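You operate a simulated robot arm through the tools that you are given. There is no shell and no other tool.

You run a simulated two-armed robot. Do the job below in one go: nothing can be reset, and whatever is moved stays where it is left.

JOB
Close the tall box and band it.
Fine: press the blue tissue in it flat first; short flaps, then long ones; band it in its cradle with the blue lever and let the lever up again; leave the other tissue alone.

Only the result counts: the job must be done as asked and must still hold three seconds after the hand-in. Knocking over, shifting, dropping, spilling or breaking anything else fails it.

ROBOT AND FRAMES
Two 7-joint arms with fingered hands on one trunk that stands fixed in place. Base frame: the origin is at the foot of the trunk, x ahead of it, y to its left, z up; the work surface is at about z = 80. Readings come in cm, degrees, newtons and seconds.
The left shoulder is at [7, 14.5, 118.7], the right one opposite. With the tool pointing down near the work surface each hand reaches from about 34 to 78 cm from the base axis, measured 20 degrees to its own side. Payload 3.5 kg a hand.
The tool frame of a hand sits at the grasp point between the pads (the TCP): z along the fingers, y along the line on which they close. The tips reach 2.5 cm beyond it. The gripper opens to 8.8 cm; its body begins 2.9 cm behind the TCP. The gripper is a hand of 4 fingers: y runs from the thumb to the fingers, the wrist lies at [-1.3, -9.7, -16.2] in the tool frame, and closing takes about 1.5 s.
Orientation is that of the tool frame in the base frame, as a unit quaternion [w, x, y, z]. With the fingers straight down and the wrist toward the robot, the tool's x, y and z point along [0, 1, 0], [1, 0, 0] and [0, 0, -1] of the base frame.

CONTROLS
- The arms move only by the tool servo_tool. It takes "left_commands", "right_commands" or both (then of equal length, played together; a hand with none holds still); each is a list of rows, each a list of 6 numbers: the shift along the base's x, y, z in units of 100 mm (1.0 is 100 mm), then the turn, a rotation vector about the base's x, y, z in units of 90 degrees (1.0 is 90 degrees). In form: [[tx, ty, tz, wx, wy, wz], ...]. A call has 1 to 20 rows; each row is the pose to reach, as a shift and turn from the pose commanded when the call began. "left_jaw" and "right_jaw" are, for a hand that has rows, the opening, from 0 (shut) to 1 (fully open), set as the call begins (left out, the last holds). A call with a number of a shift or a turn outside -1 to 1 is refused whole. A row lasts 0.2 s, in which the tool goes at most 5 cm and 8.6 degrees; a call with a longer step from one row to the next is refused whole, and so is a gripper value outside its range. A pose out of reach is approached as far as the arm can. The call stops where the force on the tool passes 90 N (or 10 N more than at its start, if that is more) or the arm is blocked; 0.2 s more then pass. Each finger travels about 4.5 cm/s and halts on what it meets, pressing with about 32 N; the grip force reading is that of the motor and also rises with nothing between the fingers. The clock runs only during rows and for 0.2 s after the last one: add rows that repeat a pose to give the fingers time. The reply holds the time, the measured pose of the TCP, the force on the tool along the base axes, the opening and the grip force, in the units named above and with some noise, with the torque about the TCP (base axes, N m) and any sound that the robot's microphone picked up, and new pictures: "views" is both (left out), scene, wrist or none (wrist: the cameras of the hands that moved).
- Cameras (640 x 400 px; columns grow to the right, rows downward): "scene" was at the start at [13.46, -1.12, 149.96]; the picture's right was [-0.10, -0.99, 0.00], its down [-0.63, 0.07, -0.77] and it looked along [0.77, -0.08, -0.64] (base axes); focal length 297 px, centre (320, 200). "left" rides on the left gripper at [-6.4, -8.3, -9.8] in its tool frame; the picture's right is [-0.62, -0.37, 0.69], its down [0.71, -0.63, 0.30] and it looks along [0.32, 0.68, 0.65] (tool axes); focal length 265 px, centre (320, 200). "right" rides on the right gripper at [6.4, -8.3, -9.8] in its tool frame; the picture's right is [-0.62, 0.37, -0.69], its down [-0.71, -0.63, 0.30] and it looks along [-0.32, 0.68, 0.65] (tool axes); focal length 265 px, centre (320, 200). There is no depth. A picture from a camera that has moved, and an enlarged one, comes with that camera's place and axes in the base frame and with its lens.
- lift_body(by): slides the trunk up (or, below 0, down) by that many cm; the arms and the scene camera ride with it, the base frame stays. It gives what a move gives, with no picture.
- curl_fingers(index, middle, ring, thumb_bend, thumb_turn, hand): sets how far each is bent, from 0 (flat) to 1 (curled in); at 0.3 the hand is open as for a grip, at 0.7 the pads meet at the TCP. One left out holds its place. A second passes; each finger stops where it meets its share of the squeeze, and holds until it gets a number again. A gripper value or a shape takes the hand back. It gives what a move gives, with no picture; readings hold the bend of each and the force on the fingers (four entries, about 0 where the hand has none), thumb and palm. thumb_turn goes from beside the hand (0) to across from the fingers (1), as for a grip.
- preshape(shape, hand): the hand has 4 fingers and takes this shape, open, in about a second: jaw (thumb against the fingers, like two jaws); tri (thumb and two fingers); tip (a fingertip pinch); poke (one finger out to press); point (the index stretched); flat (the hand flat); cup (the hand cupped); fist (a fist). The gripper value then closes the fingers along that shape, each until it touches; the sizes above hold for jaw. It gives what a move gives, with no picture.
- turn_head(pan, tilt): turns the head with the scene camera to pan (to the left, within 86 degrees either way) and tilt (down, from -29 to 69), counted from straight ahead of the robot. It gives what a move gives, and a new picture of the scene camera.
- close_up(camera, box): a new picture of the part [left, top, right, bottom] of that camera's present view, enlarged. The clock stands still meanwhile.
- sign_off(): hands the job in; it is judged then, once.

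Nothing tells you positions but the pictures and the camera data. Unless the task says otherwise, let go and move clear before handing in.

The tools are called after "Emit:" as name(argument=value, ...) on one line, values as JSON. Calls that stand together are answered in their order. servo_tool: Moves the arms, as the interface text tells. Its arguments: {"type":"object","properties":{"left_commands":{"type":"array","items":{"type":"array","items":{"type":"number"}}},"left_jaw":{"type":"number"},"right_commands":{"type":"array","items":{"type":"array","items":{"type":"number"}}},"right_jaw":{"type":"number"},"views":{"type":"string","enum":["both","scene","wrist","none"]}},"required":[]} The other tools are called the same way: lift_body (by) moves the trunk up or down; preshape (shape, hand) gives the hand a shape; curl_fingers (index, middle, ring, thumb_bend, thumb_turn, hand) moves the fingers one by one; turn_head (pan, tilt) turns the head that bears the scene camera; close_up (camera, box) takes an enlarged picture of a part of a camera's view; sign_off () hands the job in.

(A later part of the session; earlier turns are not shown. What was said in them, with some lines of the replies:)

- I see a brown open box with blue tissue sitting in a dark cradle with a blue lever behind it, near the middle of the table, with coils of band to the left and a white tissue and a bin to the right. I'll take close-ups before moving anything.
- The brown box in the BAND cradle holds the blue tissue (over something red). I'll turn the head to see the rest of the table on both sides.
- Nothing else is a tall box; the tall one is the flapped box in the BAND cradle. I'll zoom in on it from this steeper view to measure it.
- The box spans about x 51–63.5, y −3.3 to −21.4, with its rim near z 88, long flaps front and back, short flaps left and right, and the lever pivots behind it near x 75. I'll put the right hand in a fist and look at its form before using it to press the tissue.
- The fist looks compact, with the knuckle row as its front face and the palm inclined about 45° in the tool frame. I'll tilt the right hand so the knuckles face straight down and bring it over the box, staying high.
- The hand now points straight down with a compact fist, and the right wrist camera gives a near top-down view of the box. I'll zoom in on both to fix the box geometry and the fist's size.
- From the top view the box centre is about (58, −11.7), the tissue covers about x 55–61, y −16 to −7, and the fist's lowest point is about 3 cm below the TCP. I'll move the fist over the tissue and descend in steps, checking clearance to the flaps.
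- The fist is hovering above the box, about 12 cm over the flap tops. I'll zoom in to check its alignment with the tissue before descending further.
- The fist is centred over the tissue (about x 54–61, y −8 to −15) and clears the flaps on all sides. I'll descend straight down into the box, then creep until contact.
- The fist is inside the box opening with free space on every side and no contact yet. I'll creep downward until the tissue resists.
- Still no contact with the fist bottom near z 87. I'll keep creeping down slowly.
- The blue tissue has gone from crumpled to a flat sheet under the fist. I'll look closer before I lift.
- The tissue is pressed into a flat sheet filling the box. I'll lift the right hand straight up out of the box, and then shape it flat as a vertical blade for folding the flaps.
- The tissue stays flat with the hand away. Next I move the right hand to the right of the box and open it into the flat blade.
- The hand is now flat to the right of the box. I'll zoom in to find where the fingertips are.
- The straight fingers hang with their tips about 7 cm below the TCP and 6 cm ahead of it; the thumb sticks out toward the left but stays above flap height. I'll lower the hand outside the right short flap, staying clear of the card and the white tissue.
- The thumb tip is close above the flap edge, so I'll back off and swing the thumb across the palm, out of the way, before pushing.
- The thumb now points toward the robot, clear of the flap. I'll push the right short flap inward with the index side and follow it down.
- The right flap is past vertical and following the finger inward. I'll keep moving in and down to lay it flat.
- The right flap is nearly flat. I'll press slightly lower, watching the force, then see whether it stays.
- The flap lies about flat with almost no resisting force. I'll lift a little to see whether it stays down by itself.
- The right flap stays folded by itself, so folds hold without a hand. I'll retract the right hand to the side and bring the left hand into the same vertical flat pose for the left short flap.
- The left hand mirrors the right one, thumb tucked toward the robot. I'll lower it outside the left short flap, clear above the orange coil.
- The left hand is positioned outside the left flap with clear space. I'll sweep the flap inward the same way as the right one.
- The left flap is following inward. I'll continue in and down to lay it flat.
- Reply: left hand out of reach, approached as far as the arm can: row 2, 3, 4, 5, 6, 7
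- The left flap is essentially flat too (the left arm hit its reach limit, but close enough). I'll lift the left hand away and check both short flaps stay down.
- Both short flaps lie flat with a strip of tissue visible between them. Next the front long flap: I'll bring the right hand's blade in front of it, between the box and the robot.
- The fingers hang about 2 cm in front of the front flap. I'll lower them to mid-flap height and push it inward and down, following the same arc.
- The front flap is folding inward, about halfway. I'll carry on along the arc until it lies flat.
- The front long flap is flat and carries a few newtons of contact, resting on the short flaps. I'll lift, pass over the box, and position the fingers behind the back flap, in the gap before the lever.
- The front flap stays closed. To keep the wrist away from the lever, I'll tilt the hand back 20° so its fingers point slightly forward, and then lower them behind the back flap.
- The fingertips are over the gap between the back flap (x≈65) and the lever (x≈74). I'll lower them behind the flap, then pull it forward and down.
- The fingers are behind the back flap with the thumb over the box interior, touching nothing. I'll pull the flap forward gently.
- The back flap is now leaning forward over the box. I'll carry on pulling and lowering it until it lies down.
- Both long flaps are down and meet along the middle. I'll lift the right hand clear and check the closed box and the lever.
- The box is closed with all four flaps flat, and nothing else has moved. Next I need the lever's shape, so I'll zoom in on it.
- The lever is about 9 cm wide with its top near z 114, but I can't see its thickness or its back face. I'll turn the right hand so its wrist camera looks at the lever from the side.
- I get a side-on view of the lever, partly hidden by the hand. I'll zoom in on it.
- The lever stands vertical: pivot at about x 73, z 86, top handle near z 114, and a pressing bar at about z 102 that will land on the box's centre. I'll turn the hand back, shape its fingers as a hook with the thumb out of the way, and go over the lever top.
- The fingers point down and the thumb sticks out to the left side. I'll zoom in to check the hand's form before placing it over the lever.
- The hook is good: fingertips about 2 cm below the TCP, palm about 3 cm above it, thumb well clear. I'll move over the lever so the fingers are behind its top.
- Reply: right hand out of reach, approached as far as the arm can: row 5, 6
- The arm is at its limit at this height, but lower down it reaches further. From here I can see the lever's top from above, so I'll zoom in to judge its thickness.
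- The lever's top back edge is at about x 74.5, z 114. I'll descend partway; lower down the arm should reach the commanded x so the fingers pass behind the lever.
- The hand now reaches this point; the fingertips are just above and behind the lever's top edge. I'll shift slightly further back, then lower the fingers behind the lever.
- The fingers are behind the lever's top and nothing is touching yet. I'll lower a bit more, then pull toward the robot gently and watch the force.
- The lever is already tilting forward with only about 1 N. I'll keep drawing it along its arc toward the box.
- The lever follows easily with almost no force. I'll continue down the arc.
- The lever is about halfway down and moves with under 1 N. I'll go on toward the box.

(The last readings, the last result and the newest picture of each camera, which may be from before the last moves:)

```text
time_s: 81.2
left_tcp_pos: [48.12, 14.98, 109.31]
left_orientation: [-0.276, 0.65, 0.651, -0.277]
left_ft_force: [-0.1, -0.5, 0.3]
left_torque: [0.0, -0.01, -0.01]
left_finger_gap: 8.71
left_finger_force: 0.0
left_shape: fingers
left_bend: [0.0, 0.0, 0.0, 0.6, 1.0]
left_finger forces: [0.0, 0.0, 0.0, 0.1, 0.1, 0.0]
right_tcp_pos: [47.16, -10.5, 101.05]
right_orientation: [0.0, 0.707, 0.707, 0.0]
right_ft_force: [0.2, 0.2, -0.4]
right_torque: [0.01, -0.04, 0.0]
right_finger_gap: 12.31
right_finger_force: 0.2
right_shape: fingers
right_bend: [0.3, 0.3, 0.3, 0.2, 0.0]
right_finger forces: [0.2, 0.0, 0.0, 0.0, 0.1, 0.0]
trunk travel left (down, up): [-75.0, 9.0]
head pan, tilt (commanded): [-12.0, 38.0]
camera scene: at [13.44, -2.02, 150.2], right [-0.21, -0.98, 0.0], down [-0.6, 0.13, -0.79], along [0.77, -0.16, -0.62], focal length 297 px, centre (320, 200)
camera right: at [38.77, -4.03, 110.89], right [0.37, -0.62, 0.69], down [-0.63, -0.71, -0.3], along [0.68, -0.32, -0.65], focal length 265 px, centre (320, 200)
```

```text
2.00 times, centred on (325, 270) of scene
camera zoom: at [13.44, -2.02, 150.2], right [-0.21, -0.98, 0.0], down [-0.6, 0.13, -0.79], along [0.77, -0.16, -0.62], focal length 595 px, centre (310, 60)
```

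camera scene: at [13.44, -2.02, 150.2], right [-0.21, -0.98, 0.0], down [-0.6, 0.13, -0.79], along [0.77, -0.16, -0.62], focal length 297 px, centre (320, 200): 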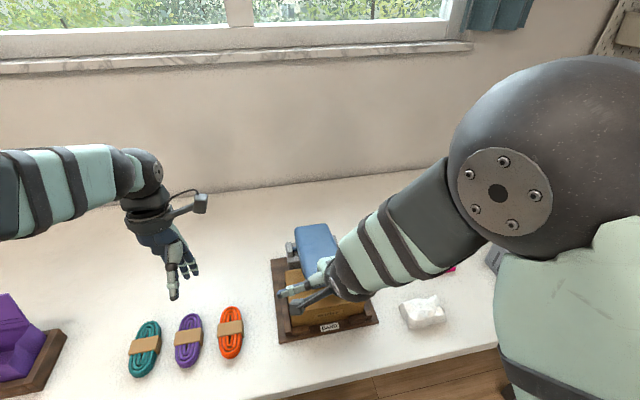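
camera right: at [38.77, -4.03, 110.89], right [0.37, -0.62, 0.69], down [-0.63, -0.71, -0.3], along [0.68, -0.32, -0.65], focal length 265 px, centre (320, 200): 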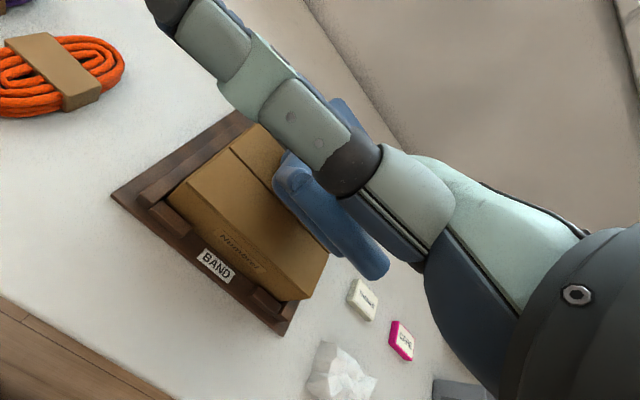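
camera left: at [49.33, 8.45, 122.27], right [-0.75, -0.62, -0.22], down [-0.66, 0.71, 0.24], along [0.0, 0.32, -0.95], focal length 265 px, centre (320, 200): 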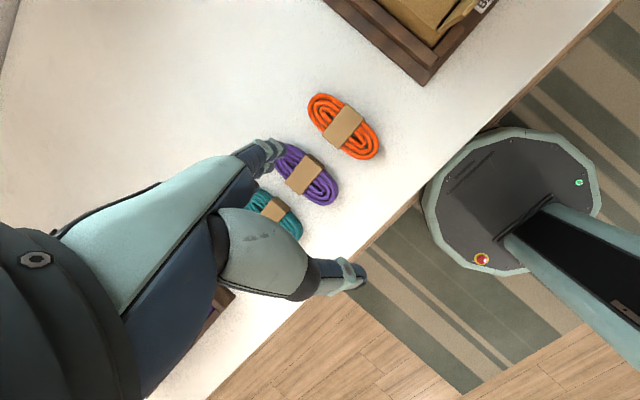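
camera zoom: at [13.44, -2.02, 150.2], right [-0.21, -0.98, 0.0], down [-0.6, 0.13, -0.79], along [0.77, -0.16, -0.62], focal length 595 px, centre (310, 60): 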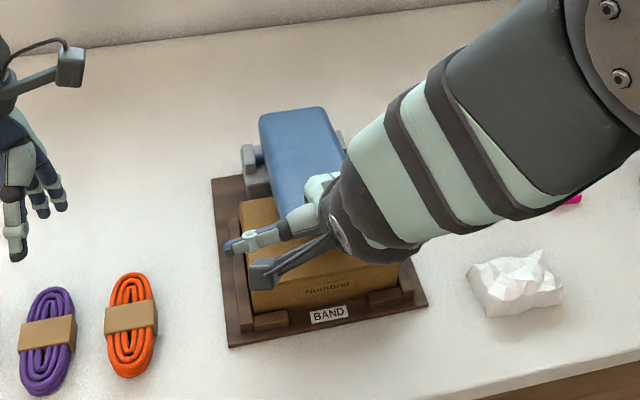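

The lever is close to the box top now. I'll lower it the last bit slowly and watch for contact force or a click.

Emit:
servo_tool(right_commands=[[-0.04, 0, -0.05, 0, 0, 0], [-0.08, 0, -0.1, 0, 0, 0], [-0.11, 0, -0.15, 0, 0, 0], [-0.14, 0, -0.2, 0, 0, 0], [-0.16, 0, -0.25, 0, 0, 0], [-0.18, 0, -0.3, 0, 0, 0]], views="both")

Emit:
close_up(camera="scene", box=[250, 170, 400, 370])

```text
time_s: 82.5
left_tcp_pos: [48.05, 15.06, 109.37]
left_orientation: [-0.276, 0.651, 0.651, -0.276]
left_ft_force: [-0.5, 0.6, 0.0]
left_torque: [0.0, -0.02, 0.03]
left_finger_gap: 8.67
left_finger_force: 0.0
left_shape: fingers
left_bend: [0.0, 0.0, 0.0, 0.6, 1.0]
left_finger forces: [0.1, 0.0, 0.1, 0.0, 0.0, 0.0]
right_tcp_pos: [45.25, -10.6, 98.24]
right_orientation: [-0.001, 0.707, 0.707, 0.0]
right_ft_force: [0.4, 0.3, 0.0]
right_torque: [-0.01, 0.0, 0.0]
right_finger_gap: 12.31
right_finger_force: 0.5
right_shape: fingers
right_bend: [0.3, 0.3, 0.3, 0.2, 0.0]
right_finger forces: [0.5, 0.0, 0.0, 0.1, 0.0, 0.0]
trunk travel left (down, up): [-75.0, 9.0]
head pan, tilt (commanded): [-12.0, 38.0]
camera scene: at [13.45, -2.02, 150.19], right [-0.21, -0.98, 0.0], down [-0.6, 0.13, -0.79], along [0.77, -0.16, -0.62], focal length 297 px, centre (320, 200)
camera right: at [36.95, -4.1, 107.93], right [0.37, -0.62, 0.69], down [-0.63, -0.71, -0.3], along [0.68, -0.32, -0.65], focal length 265 px, centre (320, 200)
```

scene: 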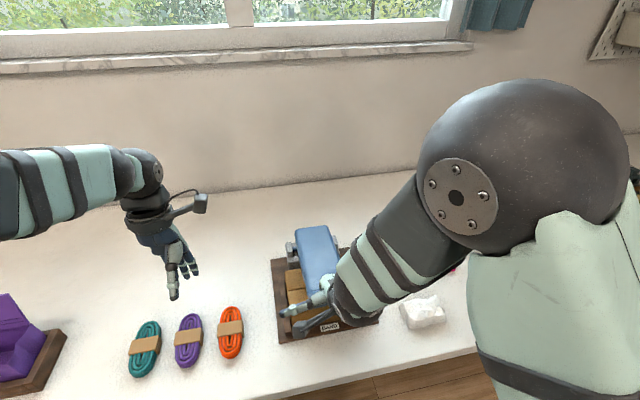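
right: 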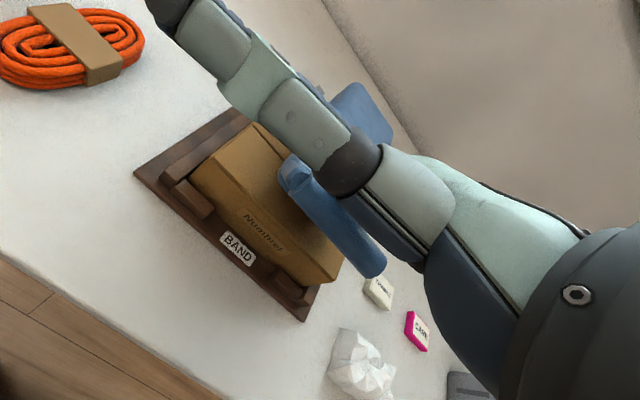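

```text
2.00 times, centred on (325, 270) of scene
camera zoom: at [13.45, -2.02, 150.19], right [-0.21, -0.98, 0.0], down [-0.6, 0.13, -0.79], along [0.77, -0.16, -0.62], focal length 595 px, centre (310, 60)
```

zoom: 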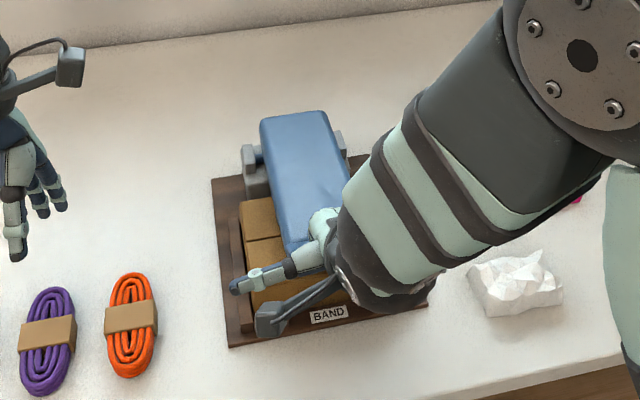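

The lever is nearly onto the box with still no resistance. I'll continue lowering in small steps.

Emit:
servo_tool(right_commands=[[-0.01, 0, -0.05, 0, 0, 0], [-0.02, 0, -0.1, 0, 0, 0], [-0.03, 0, -0.15, 0, 0, 0], [-0.04, 0, -0.2, 0, 0, 0], [-0.05, 0, -0.25, 0, 0, 0], [-0.05, 0, -0.3, 0, 0, 0]], views="both")

Emit:
close_up(camera="scene", box=[250, 170, 400, 370])

```text
time_s: 84.0
left_tcp_pos: [48.16, 14.94, 109.42]
left_orientation: [-0.277, 0.651, 0.651, -0.277]
left_ft_force: [-0.3, -0.1, 0.3]
left_torque: [-0.03, -0.01, 0.07]
left_finger_gap: 8.72
left_finger_force: 0.1
left_shape: fingers
left_bend: [0.0, 0.0, 0.0, 0.6, 1.0]
left_finger forces: [0.0, 0.0, 0.0, 0.1, 0.0, 0.1]
right_tcp_pos: [44.85, -10.76, 95.29]
right_orientation: [0.001, 0.707, 0.707, 0.001]
right_ft_force: [1.2, 0.7, 3.2]
right_torque: [0.02, -0.08, -0.01]
right_finger_gap: 12.38
right_finger_force: 1.1
right_shape: fingers
right_bend: [0.29, 0.3, 0.3, 0.2, 0.0]
right_finger forces: [2.3, 0.0, 0.0, 0.1, 0.0, 0.1]
trunk travel left (down, up): [-75.0, 9.0]
head pan, tilt (commanded): [-12.0, 38.0]
camera scene: at [13.44, -2.01, 150.2], right [-0.21, -0.98, 0.0], down [-0.6, 0.13, -0.79], along [0.77, -0.16, -0.62], focal length 297 px, centre (320, 200)
camera right: at [36.46, -4.13, 104.97], right [0.37, -0.62, 0.69], down [-0.63, -0.71, -0.31], along [0.68, -0.32, -0.65], focal length 265 px, centre (320, 200)
```

scene: 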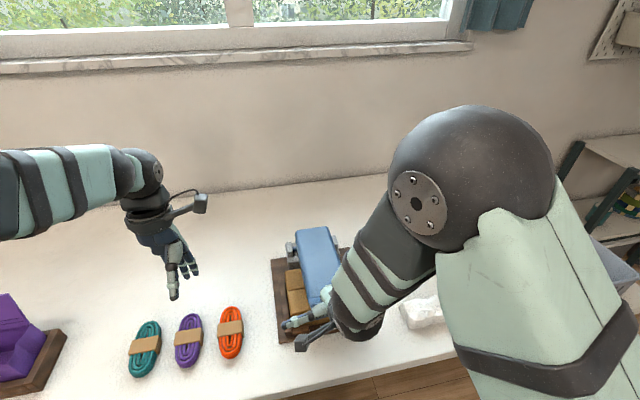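
right: 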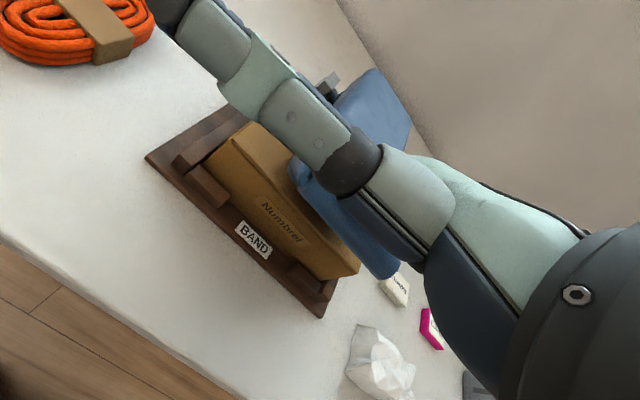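

```text
2.00 times, centred on (325, 270) of scene
camera zoom: at [13.44, -2.01, 150.2], right [-0.21, -0.98, 0.0], down [-0.6, 0.13, -0.79], along [0.77, -0.16, -0.62], focal length 595 px, centre (310, 60)
```

zoom: 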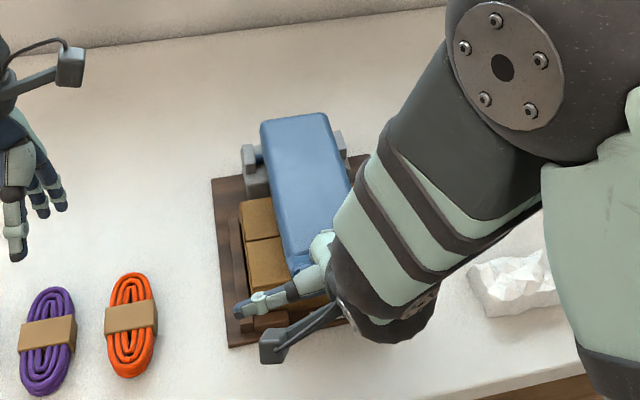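

Resistance has started (about 3 N), so the pressing bar is meeting the box. I'll press a little further and watch the force and any sound.

Emit:
servo_tool(right_commands=[[0, 0, -0.03, 0, 0, 0], [0, 0, -0.06, 0, 0, 0], [0, 0, -0.09, 0, 0, 0], [0, 0, -0.12, 0, 0, 0]], views="both")

Emit:
close_up(camera="scene", box=[250, 170, 400, 370])

```text
time_s: 85.0
left_tcp_pos: [47.99, 15.07, 109.37]
left_orientation: [-0.276, 0.651, 0.651, -0.276]
left_ft_force: [-0.2, -0.2, -0.4]
left_torque: [-0.01, -0.02, 0.01]
left_finger_gap: 8.7
left_finger_force: 0.0
left_shape: fingers
left_bend: [0.0, 0.0, 0.0, 0.6, 1.0]
left_finger forces: [0.1, 0.0, 0.0, 0.1, 0.1, 0.1]
right_tcp_pos: [44.96, -10.52, 94.08]
right_orientation: [0.001, 0.707, 0.707, 0.001]
right_ft_force: [6.1, -0.6, 11.6]
right_torque: [0.07, -0.37, -0.08]
right_finger_gap: 12.52
right_finger_force: 5.0
right_shape: fingers
right_bend: [0.27, 0.3, 0.3, 0.2, 0.0]
right_finger forces: [10.3, 0.0, 0.0, 0.0, 0.0, 0.0]
trunk travel left (down, up): [-75.0, 9.0]
head pan, tilt (commanded): [-12.0, 38.0]
camera scene: at [13.4, -2.0, 150.21], right [-0.21, -0.98, 0.0], down [-0.6, 0.13, -0.79], along [0.77, -0.16, -0.62], focal length 297 px, centre (320, 200)
camera right: at [36.54, -4.05, 103.79], right [0.37, -0.62, 0.69], down [-0.63, -0.71, -0.31], along [0.69, -0.32, -0.65], focal length 265 px, centre (320, 200)
```

scene: 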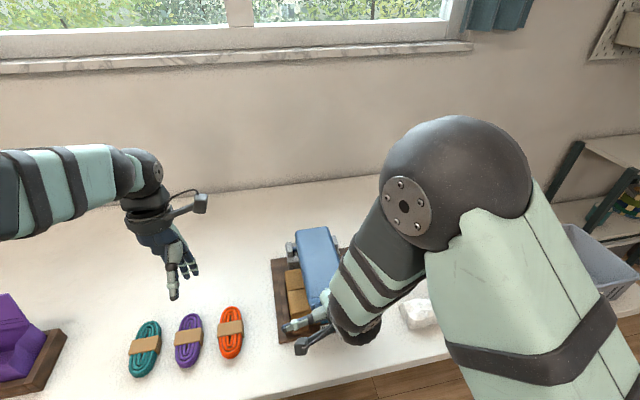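
right: 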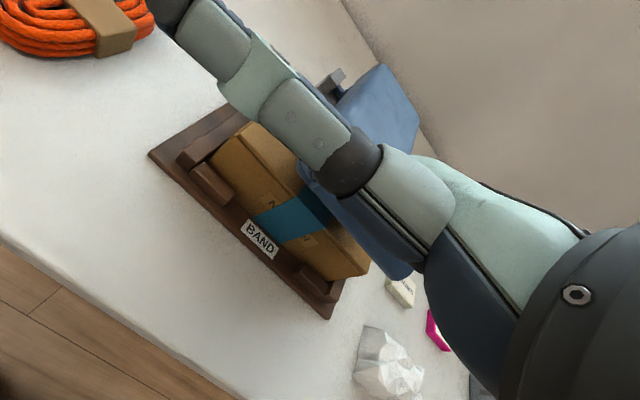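

```text
2.00 times, centred on (325, 270) of scene
camera zoom: at [13.4, -2.0, 150.21], right [-0.21, -0.98, 0.0], down [-0.6, 0.13, -0.79], along [0.77, -0.16, -0.62], focal length 595 px, centre (310, 60)
```

zoom: 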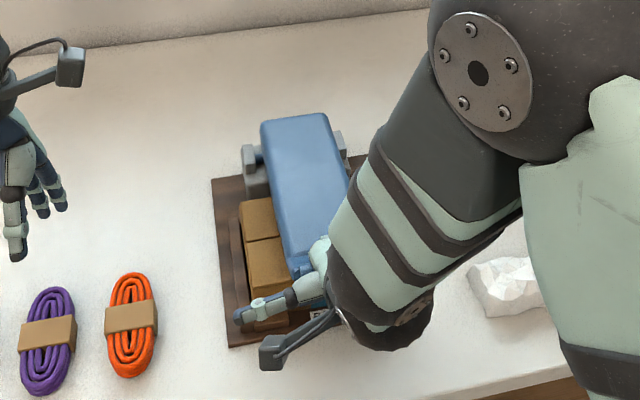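

A teal band has appeared around the front of the box, so the banding took. I'll check it close up, then ease off and see whether the lever rises by itself.

Emit:
close_up(camera="right", box=[140, 60, 440, 330])

Emit:
servo_tool(right_commands=[[0, 0, 0.05, 0, 0, 0], [0, 0, 0.12, 0, 0, 0], [0.01, 0, 0.2, 0, 0, 0], [0.02, 0, 0.28, 0, 0, 0]], views="both")

Emit:
close_up(camera="scene", box=[250, 170, 400, 370])

```text
1.48 times, centred on (290, 195) of right
camera zoom: at [36.54, -4.05, 103.79], right [0.37, -0.62, 0.69], down [-0.63, -0.71, -0.31], along [0.69, -0.32, -0.65], focal length 393 px, centre (364, 207)
```

zoom: 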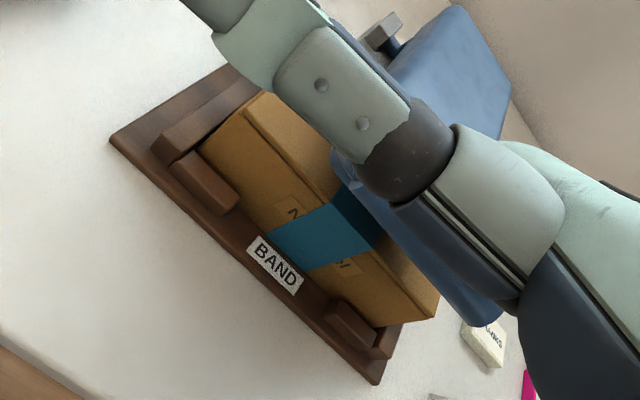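

```text
time_s: 86.0
left_tcp_pos: [48.06, 15.0, 109.3]
left_orientation: [-0.276, 0.65, 0.652, -0.276]
left_ft_force: [-0.8, -0.5, 0.3]
left_torque: [-0.03, 0.01, 0.02]
left_finger_gap: 8.69
left_finger_force: 0.0
left_shape: fingers
left_bend: [0.0, 0.0, 0.0, 0.6, 1.0]
left_finger forces: [0.0, 0.1, 0.1, 0.0, 0.0, 0.1]
right_tcp_pos: [44.85, -10.55, 96.75]
right_orientation: [-0.001, 0.706, 0.708, -0.001]
right_ft_force: [1.6, 0.7, -0.8]
right_torque: [0.0, 0.0, 0.0]
right_finger_gap: 12.35
right_finger_force: 0.8
right_shape: fingers
right_bend: [0.29, 0.3, 0.3, 0.2, 0.0]
right_finger forces: [1.4, 0.0, 0.0, 0.1, 0.1, 0.0]
trunk travel left (down, up): [-75.0, 9.0]
head pan, tilt (commanded): [-12.0, 38.0]
camera scene: at [13.53, -2.05, 150.18], right [-0.21, -0.98, 0.0], down [-0.6, 0.13, -0.79], along [0.77, -0.16, -0.62], focal length 297 px, centre (320, 200)
camera right: at [36.67, -4.08, 106.51], right [0.37, -0.62, 0.69], down [-0.63, -0.71, -0.3], along [0.68, -0.32, -0.66], focal length 265 px, centre (320, 200)
```

scene: 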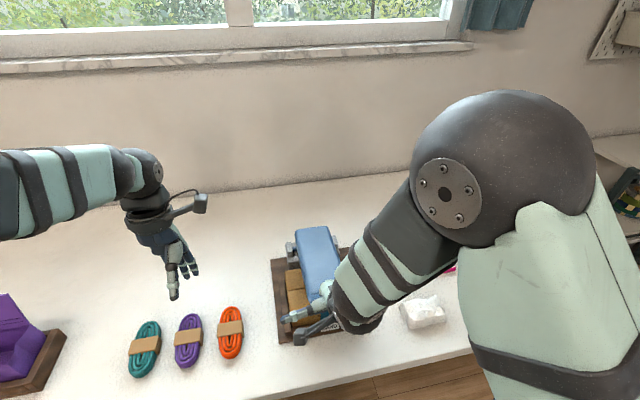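
right: 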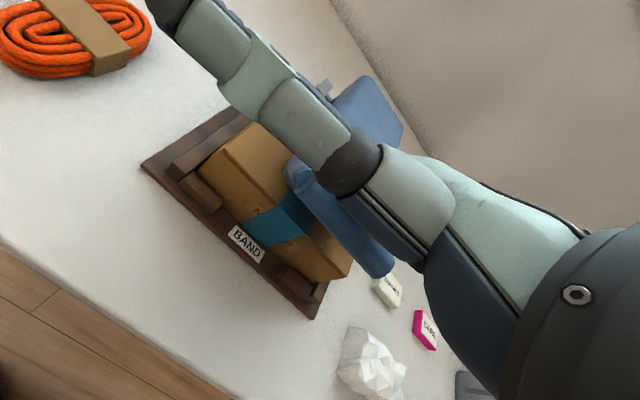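

```text
2.00 times, centred on (325, 270) of scene
camera zoom: at [13.53, -2.05, 150.18], right [-0.21, -0.98, 0.0], down [-0.6, 0.13, -0.79], along [0.77, -0.16, -0.62], focal length 595 px, centre (310, 60)
```

zoom: 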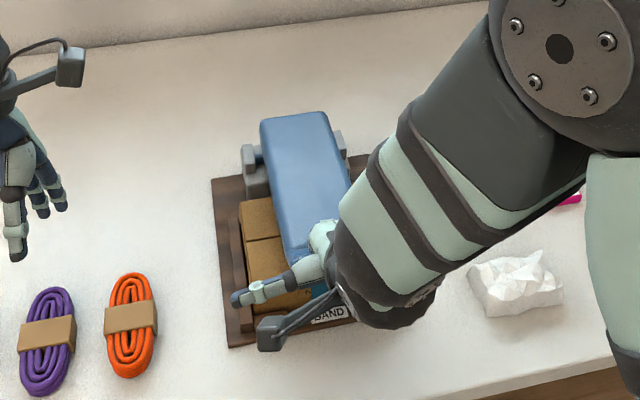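

The teal band sits around the box, and the lever pushes back lightly and follows my hand up, so it is sprung. I'll retrace the arc so the lever rises gently rather than snapping.

Emit:
servo_tool(right_commands=[[0.04, 0, 0.13, 0, 0, 0], [0.1, 0, 0.24, 0, 0, 0], [0.16, 0, 0.34, 0, 0, 0], [0.23, 0, 0.44, 0, 0, 0], [0.31, 0, 0.54, 0, 0, 0], [0.39, 0, 0.63, 0, 0, 0], [0.48, 0, 0.72, 0, 0, 0], [0.57, 0, 0.81, 0, 0, 0], [0.66, 0, 0.9, 0, 0, 0], [0.73, 0, 0.97, 0, 0, 0]], views="both")

Emit:
close_up(camera="scene", box=[250, 120, 400, 350])

```text
time_s: 88.2
left_tcp_pos: [47.96, 14.89, 109.35]
left_orientation: [-0.277, 0.651, 0.651, -0.276]
left_ft_force: [-0.1, 0.7, 0.7]
left_torque: [-0.03, 0.03, 0.02]
left_finger_gap: 8.7
left_finger_force: 0.0
left_shape: fingers
left_bend: [0.0, 0.0, 0.0, 0.6, 1.0]
left_finger forces: [0.0, 0.0, 0.0, 0.0, 0.1, 0.0]
right_tcp_pos: [52.2, -10.55, 106.48]
right_orientation: [-0.001, 0.707, 0.707, 0.0]
right_ft_force: [0.3, 1.4, -0.9]
right_torque: [0.0, -0.01, -0.01]
right_finger_gap: 12.31
right_finger_force: 0.7
right_shape: fingers
right_bend: [0.3, 0.3, 0.3, 0.2, 0.0]
right_finger forces: [0.3, 0.1, 0.0, 0.0, 0.0, 0.0]
trunk travel left (down, up): [-75.0, 9.0]
head pan, tilt (commanded): [-12.0, 38.0]
camera scene: at [13.45, -2.03, 150.19], right [-0.21, -0.98, 0.0], down [-0.6, 0.13, -0.79], along [0.77, -0.16, -0.62], focal length 297 px, centre (320, 200)
camera right: at [43.99, -4.07, 116.3], right [0.37, -0.62, 0.69], down [-0.63, -0.71, -0.3], along [0.68, -0.32, -0.65], focal length 265 px, centre (320, 200)
```

scene: 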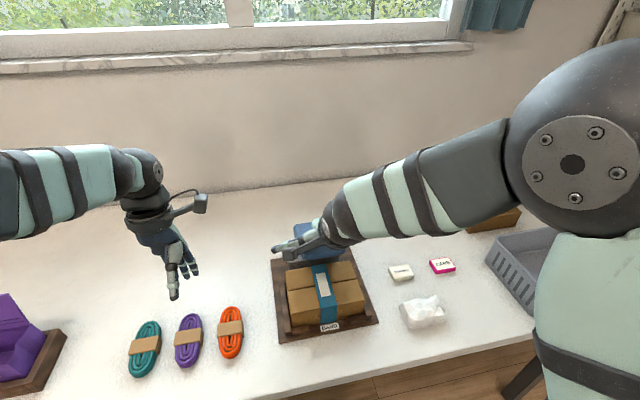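
right: 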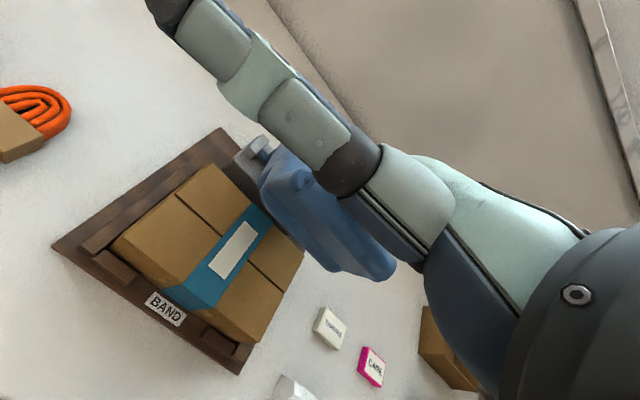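

```text
1.74 times, centred on (325, 235) of scene
camera zoom: at [13.45, -2.03, 150.19], right [-0.21, -0.98, 0.0], down [-0.6, 0.13, -0.79], along [0.77, -0.16, -0.62], focal length 517 px, centre (311, 139)
```

zoom: 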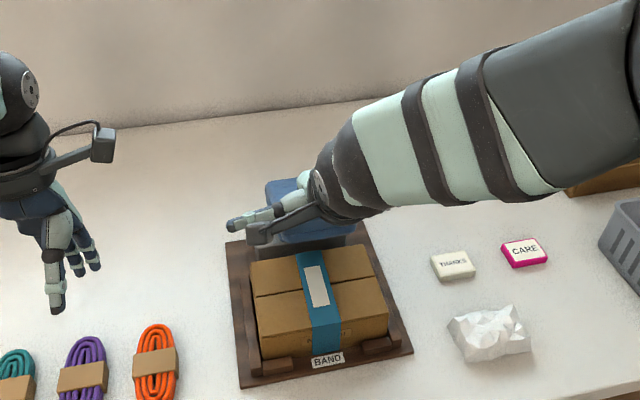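

The box is closed and banded with a teal band, and the lever is rising with the hand. I'll follow the arc back up the rest of the way.

Emit:
servo_tool(right_commands=[[0.1, 0, 0.08, 0, 0, 0], [0.2, 0, 0.15, 0, 0, 0], [0.3, 0, 0.21, 0, 0, 0], [0.4, 0, 0.27, 0, 0, 0], [0.5, 0, 0.32, 0, 0, 0], [0.6, 0, 0.36, 0, 0, 0], [0.7, 0, 0.4, 0, 0, 0], [0.8, 0, 0.44, 0, 0, 0], [0.9, 0, 0.48, 0, 0, 0], [1.0, 0, 0.51, 0, 0, 0]], views="none")

Emit:
servo_tool(right_commands=[[0.12, 0, 0.03, 0, 0, 0], [0.24, 0, 0.06, 0, 0, 0], [0.36, 0, 0.08, 0, 0, 0], [0.48, 0, 0.1, 0, 0, 0], [0.6, 0, 0.12, 0, 0, 0], [0.72, 0, 0.13, 0, 0, 0], [0.84, 0, 0.13, 0, 0, 0], [0.96, 0, 0.13, 0, 0, 0]], views="both")

Emit:
close_up(camera="scene", box=[250, 100, 400, 330])

```text
time_s: 90.3
left_tcp_pos: [48.09, 14.98, 109.3]
left_orientation: [-0.275, 0.65, 0.652, -0.277]
left_ft_force: [0.1, 0.6, -0.4]
left_torque: [-0.01, 0.0, -0.04]
left_finger_gap: 8.69
left_finger_force: 0.0
left_shape: fingers
left_bend: [0.0, 0.0, 0.0, 0.6, 1.0]
left_finger forces: [0.1, 0.0, 0.0, 0.0, 0.1, 0.1]
right_tcp_pos: [62.45, -10.63, 111.57]
right_orientation: [-0.001, 0.707, 0.707, 0.0]
right_ft_force: [-0.1, -0.4, 0.7]
right_torque: [0.0, -0.04, 0.0]
right_finger_gap: 12.31
right_finger_force: 0.0
right_shape: fingers
right_bend: [0.3, 0.3, 0.3, 0.2, 0.0]
right_finger forces: [0.3, 0.0, 0.0, 0.0, 0.1, 0.0]
trunk travel left (down, up): [-75.0, 9.0]
head pan, tilt (commanded): [-12.0, 38.0]
```

```text
time_s: 92.2
left_tcp_pos: [48.09, 15.03, 109.45]
left_orientation: [-0.277, 0.65, 0.651, -0.276]
left_ft_force: [0.1, 0.4, 0.2]
left_torque: [0.03, 0.02, 0.02]
left_finger_gap: 8.7
left_finger_force: 0.1
left_shape: fingers
left_bend: [0.0, 0.0, 0.0, 0.6, 1.0]
left_finger forces: [0.1, 0.0, 0.0, 0.0, 0.0, 0.1]
right_tcp_pos: [72.0, -10.6, 112.71]
right_orientation: [-0.001, 0.706, 0.708, -0.001]
right_ft_force: [0.1, -0.7, -1.1]
right_torque: [-0.01, 0.02, -0.03]
right_finger_gap: 12.31
right_finger_force: 0.0
right_shape: fingers
right_bend: [0.3, 0.3, 0.3, 0.2, 0.0]
right_finger forces: [0.1, 0.1, 0.1, 0.0, 0.1, 0.0]
trunk travel left (down, up): [-75.0, 9.0]
head pan, tilt (commanded): [-12.0, 38.0]
camera scene: at [13.53, -2.03, 150.19], right [-0.21, -0.98, 0.0], down [-0.6, 0.13, -0.79], along [0.77, -0.16, -0.62], focal length 297 px, centre (320, 200)
camera right: at [63.75, -4.08, 122.53], right [0.37, -0.62, 0.69], down [-0.63, -0.72, -0.3], along [0.68, -0.32, -0.65], focal length 265 px, centre (320, 200)
```

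scene: 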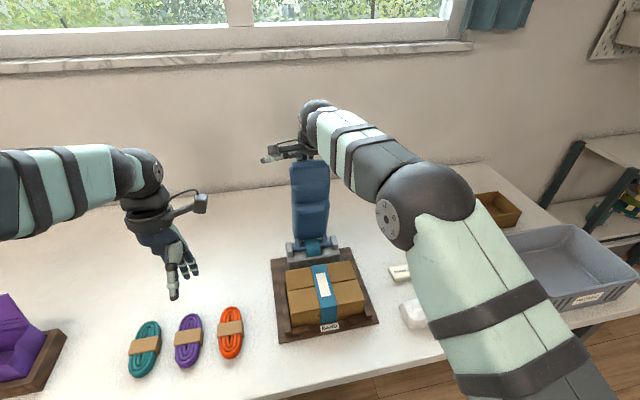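
right: 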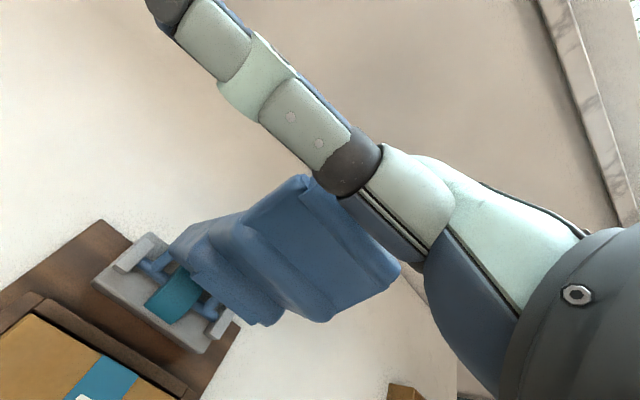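

```text
1.74 times, centred on (325, 215) of scene
camera zoom: at [13.53, -2.03, 150.19], right [-0.21, -0.98, 0.0], down [-0.6, 0.13, -0.79], along [0.77, -0.16, -0.62], focal length 517 px, centre (311, 174)
```

zoom: 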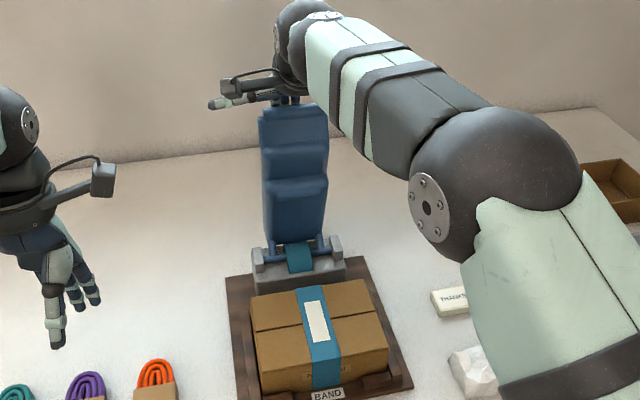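

The lever is upright again and nothing is touching the hand. I'll lift straight up clear of the lever and then withdraw to the right.

Emit:
servo_tool(right_commands=[[0, 0, 0.15, 0, 0, 0], [0, 0, 0.3, 0, 0, 0], [0, 0, 0.45, 0, 0, 0], [0, 0, 0.6, 0, 0, 0], [-0.08, 0, 0.75, 0, 0, 0], [-0.2, 0, 0.9, 0, 0, 0], [-0.4, -0.1, 1.0, 0, 0, 0], [-0.6, -0.3, 1.0, 0, 0, 0], [-0.8, -0.6, 1.0, 0, 0, 0], [-1.0, -0.9, 1.0, 0, 0, 0]], views="none")

Emit:
servo_tool(right_commands=[[-0.2, -0.2, 0, 0, 0, 0], [-0.4, -0.4, 0, 0, 0, 0], [-0.6, -0.6, 0, 0, 0, 0], [-0.8, -0.8, 0, 0, 0, 0], [-1.0, -1.0, 0, 0, 0, 0]], views="both")

Emit:
turn_head(pan=-8, tilt=42)

Emit:
close_up(camera="scene", box=[240, 110, 400, 330])

```text
time_s: 94.3
left_tcp_pos: [47.95, 14.82, 109.44]
left_orientation: [-0.275, 0.65, 0.653, -0.276]
left_ft_force: [-0.4, -0.5, -0.1]
left_torque: [0.05, 0.0, 0.0]
left_finger_gap: 8.7
left_finger_force: 0.1
left_shape: fingers
left_bend: [0.0, 0.0, 0.0, 0.6, 1.0]
left_finger forces: [0.0, 0.0, 0.0, 0.0, 0.1, 0.0]
right_tcp_pos: [61.82, -19.59, 122.98]
right_orientation: [-0.001, 0.707, 0.708, 0.001]
right_ft_force: [0.2, 1.4, 0.3]
right_torque: [-0.01, 0.01, 0.02]
right_finger_gap: 12.3
right_finger_force: 0.0
right_shape: fingers
right_bend: [0.3, 0.3, 0.3, 0.2, 0.0]
right_finger forces: [0.1, 0.0, 0.0, 0.1, 0.0, 0.0]
trunk travel left (down, up): [-75.0, 9.0]
head pan, tilt (commanded): [-12.0, 38.0]
```

```text
time_s: 95.5
left_tcp_pos: [48.02, 15.11, 109.36]
left_orientation: [-0.275, 0.651, 0.652, -0.276]
left_ft_force: [0.4, 0.8, -0.7]
left_torque: [0.04, -0.01, -0.03]
left_finger_gap: 8.72
left_finger_force: 0.1
left_shape: fingers
left_bend: [0.0, 0.0, 0.0, 0.6, 1.0]
left_finger forces: [0.1, 0.0, 0.1, 0.1, 0.0, 0.0]
right_tcp_pos: [51.93, -29.4, 122.98]
right_orientation: [0.001, 0.706, 0.708, 0.0]
right_ft_force: [-0.5, -0.1, -0.4]
right_torque: [-0.05, -0.01, 0.01]
right_finger_gap: 12.31
right_finger_force: 0.0
right_shape: fingers
right_bend: [0.3, 0.3, 0.3, 0.2, 0.0]
right_finger forces: [0.1, 0.0, 0.0, 0.0, 0.1, 0.0]
trunk travel left (down, up): [-75.0, 9.0]
head pan, tilt (commanded): [-12.0, 38.0]
camera scene: at [13.31, -1.97, 150.21], right [-0.21, -0.98, 0.0], down [-0.6, 0.13, -0.79], along [0.77, -0.16, -0.62], focal length 297 px, centre (320, 200)
camera right: at [43.62, -22.95, 132.67], right [0.37, -0.62, 0.69], down [-0.63, -0.72, -0.31], along [0.69, -0.32, -0.65], focal length 265 px, centre (320, 200)
```

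scene: 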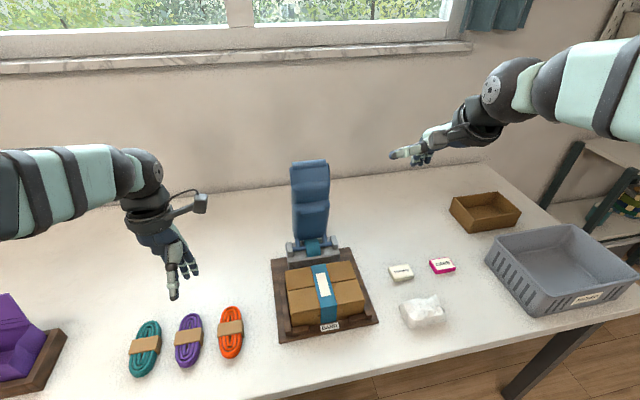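
right: 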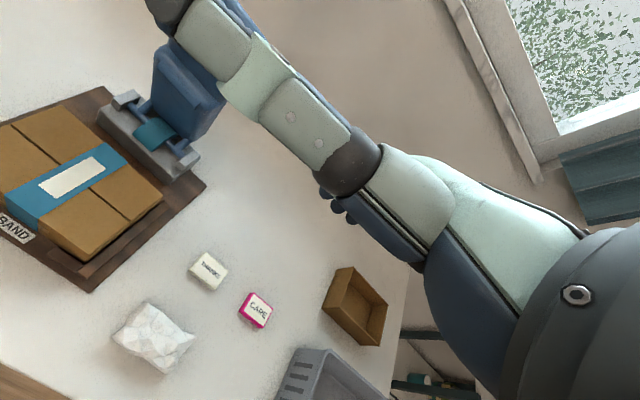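

```text
time_s: 96.2
left_tcp_pos: [47.97, 14.99, 109.44]
left_orientation: [-0.276, 0.649, 0.652, -0.277]
left_ft_force: [-0.4, 0.1, -0.4]
left_torque: [-0.06, 0.01, 0.01]
left_finger_gap: 8.71
left_finger_force: 0.1
left_shape: fingers
left_bend: [0.0, 0.0, 0.0, 0.6, 1.0]
left_finger forces: [0.0, 0.1, 0.0, 0.0, 0.0, 0.1]
right_tcp_pos: [52.0, -29.43, 122.92]
right_orientation: [0.0, 0.707, 0.707, 0.0]
right_ft_force: [0.1, 0.3, 0.1]
right_torque: [0.03, 0.03, -0.01]
right_finger_gap: 12.31
right_finger_force: 0.0
right_shape: fingers
right_bend: [0.3, 0.3, 0.3, 0.2, 0.0]
right_finger forces: [0.0, 0.1, 0.1, 0.0, 0.0, 0.0]
trunk travel left (down, up): [-75.0, 9.0]
head pan, tilt (commanded): [-8.0, 42.0]
camera scene: at [13.24, -1.36, 149.61], right [-0.14, -0.99, 0.0], down [-0.66, 0.09, -0.74], along [0.74, -0.1, -0.67], focal length 297 px, centre (320, 200)
```

scene: 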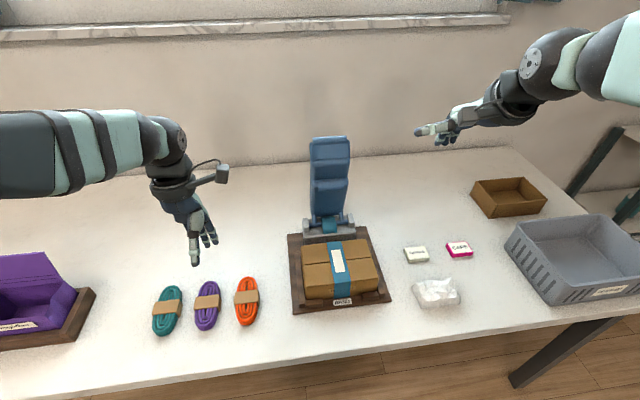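

```text
1.82 times, centred on (320, 220) of scene
camera zoom: at [13.24, -1.36, 149.61], right [-0.14, -0.99, 0.0], down [-0.66, 0.09, -0.74], along [0.74, -0.1, -0.67], focal length 541 px, centre (320, 164)
```

zoom: 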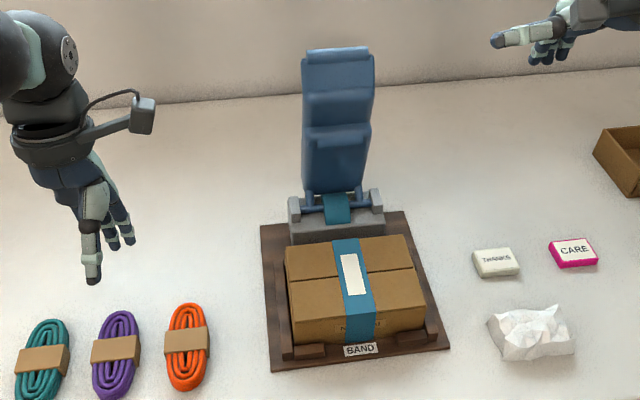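

The box is closed and banded, the lever stands up again, and the white tissue, cards and coils are where they were. I'll take one last close look at the box and the lever before handing in.

Emit:
close_up(camera="scene", box=[280, 200, 400, 320])

Emit:
close_up(camera="right", box=[0, 40, 240, 300])

```text
3.33 times, centred on (340, 260) of scene
camera zoom: at [13.24, -1.36, 149.61], right [-0.14, -0.99, 0.0], down [-0.66, 0.09, -0.74], along [0.74, -0.1, -0.67], focal length 991 px, centre (253, 0)
```

zoom: 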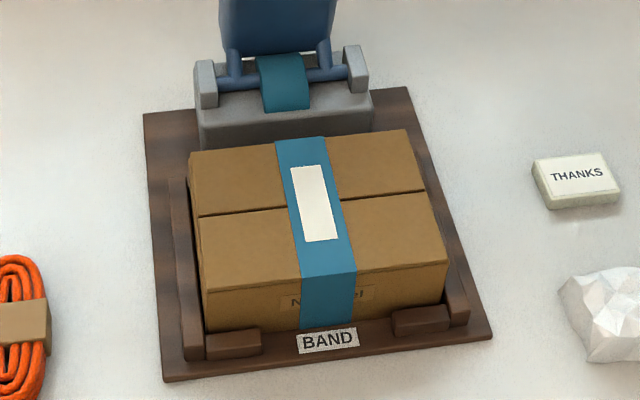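

```text
1.54 times, centred on (120, 170) of right
camera zoom: at [43.74, -22.94, 132.62], right [0.37, -0.62, 0.69], down [-0.63, -0.72, -0.3], along [0.68, -0.32, -0.65], focal length 408 px, centre (628, 246)
```

zoom: 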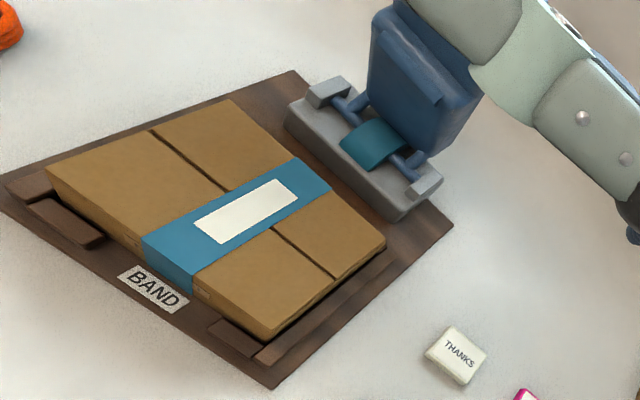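

The box sits flat and banded in its cradle with the lever up, and both hands are clear. I'm handing the job in.

Emit:
sign_off()

```text
The job is handed in.
```

The tall box is closed and banded, still sitting in its cradle with the blue lever up again. I've handed the job in, and no verdict has come back.

- **Tissue:** I pressed the blue tissue flat with a fist, and it stayed flat after I let go.
- **Flaps:** I folded the two short flaps in first, then the front long flap and the back one. All four lay flat on their own, with only a thin seam between the long ones.
- **Band:** I pulled the lever down onto the box until the teal band closed around it. I then eased the lever back up along its arc until it stood upright.
- **Everything else:** In the last pictures the white tissue, the two cards, the coils and the other boxes looked as they did at the start. Both hands were clear.
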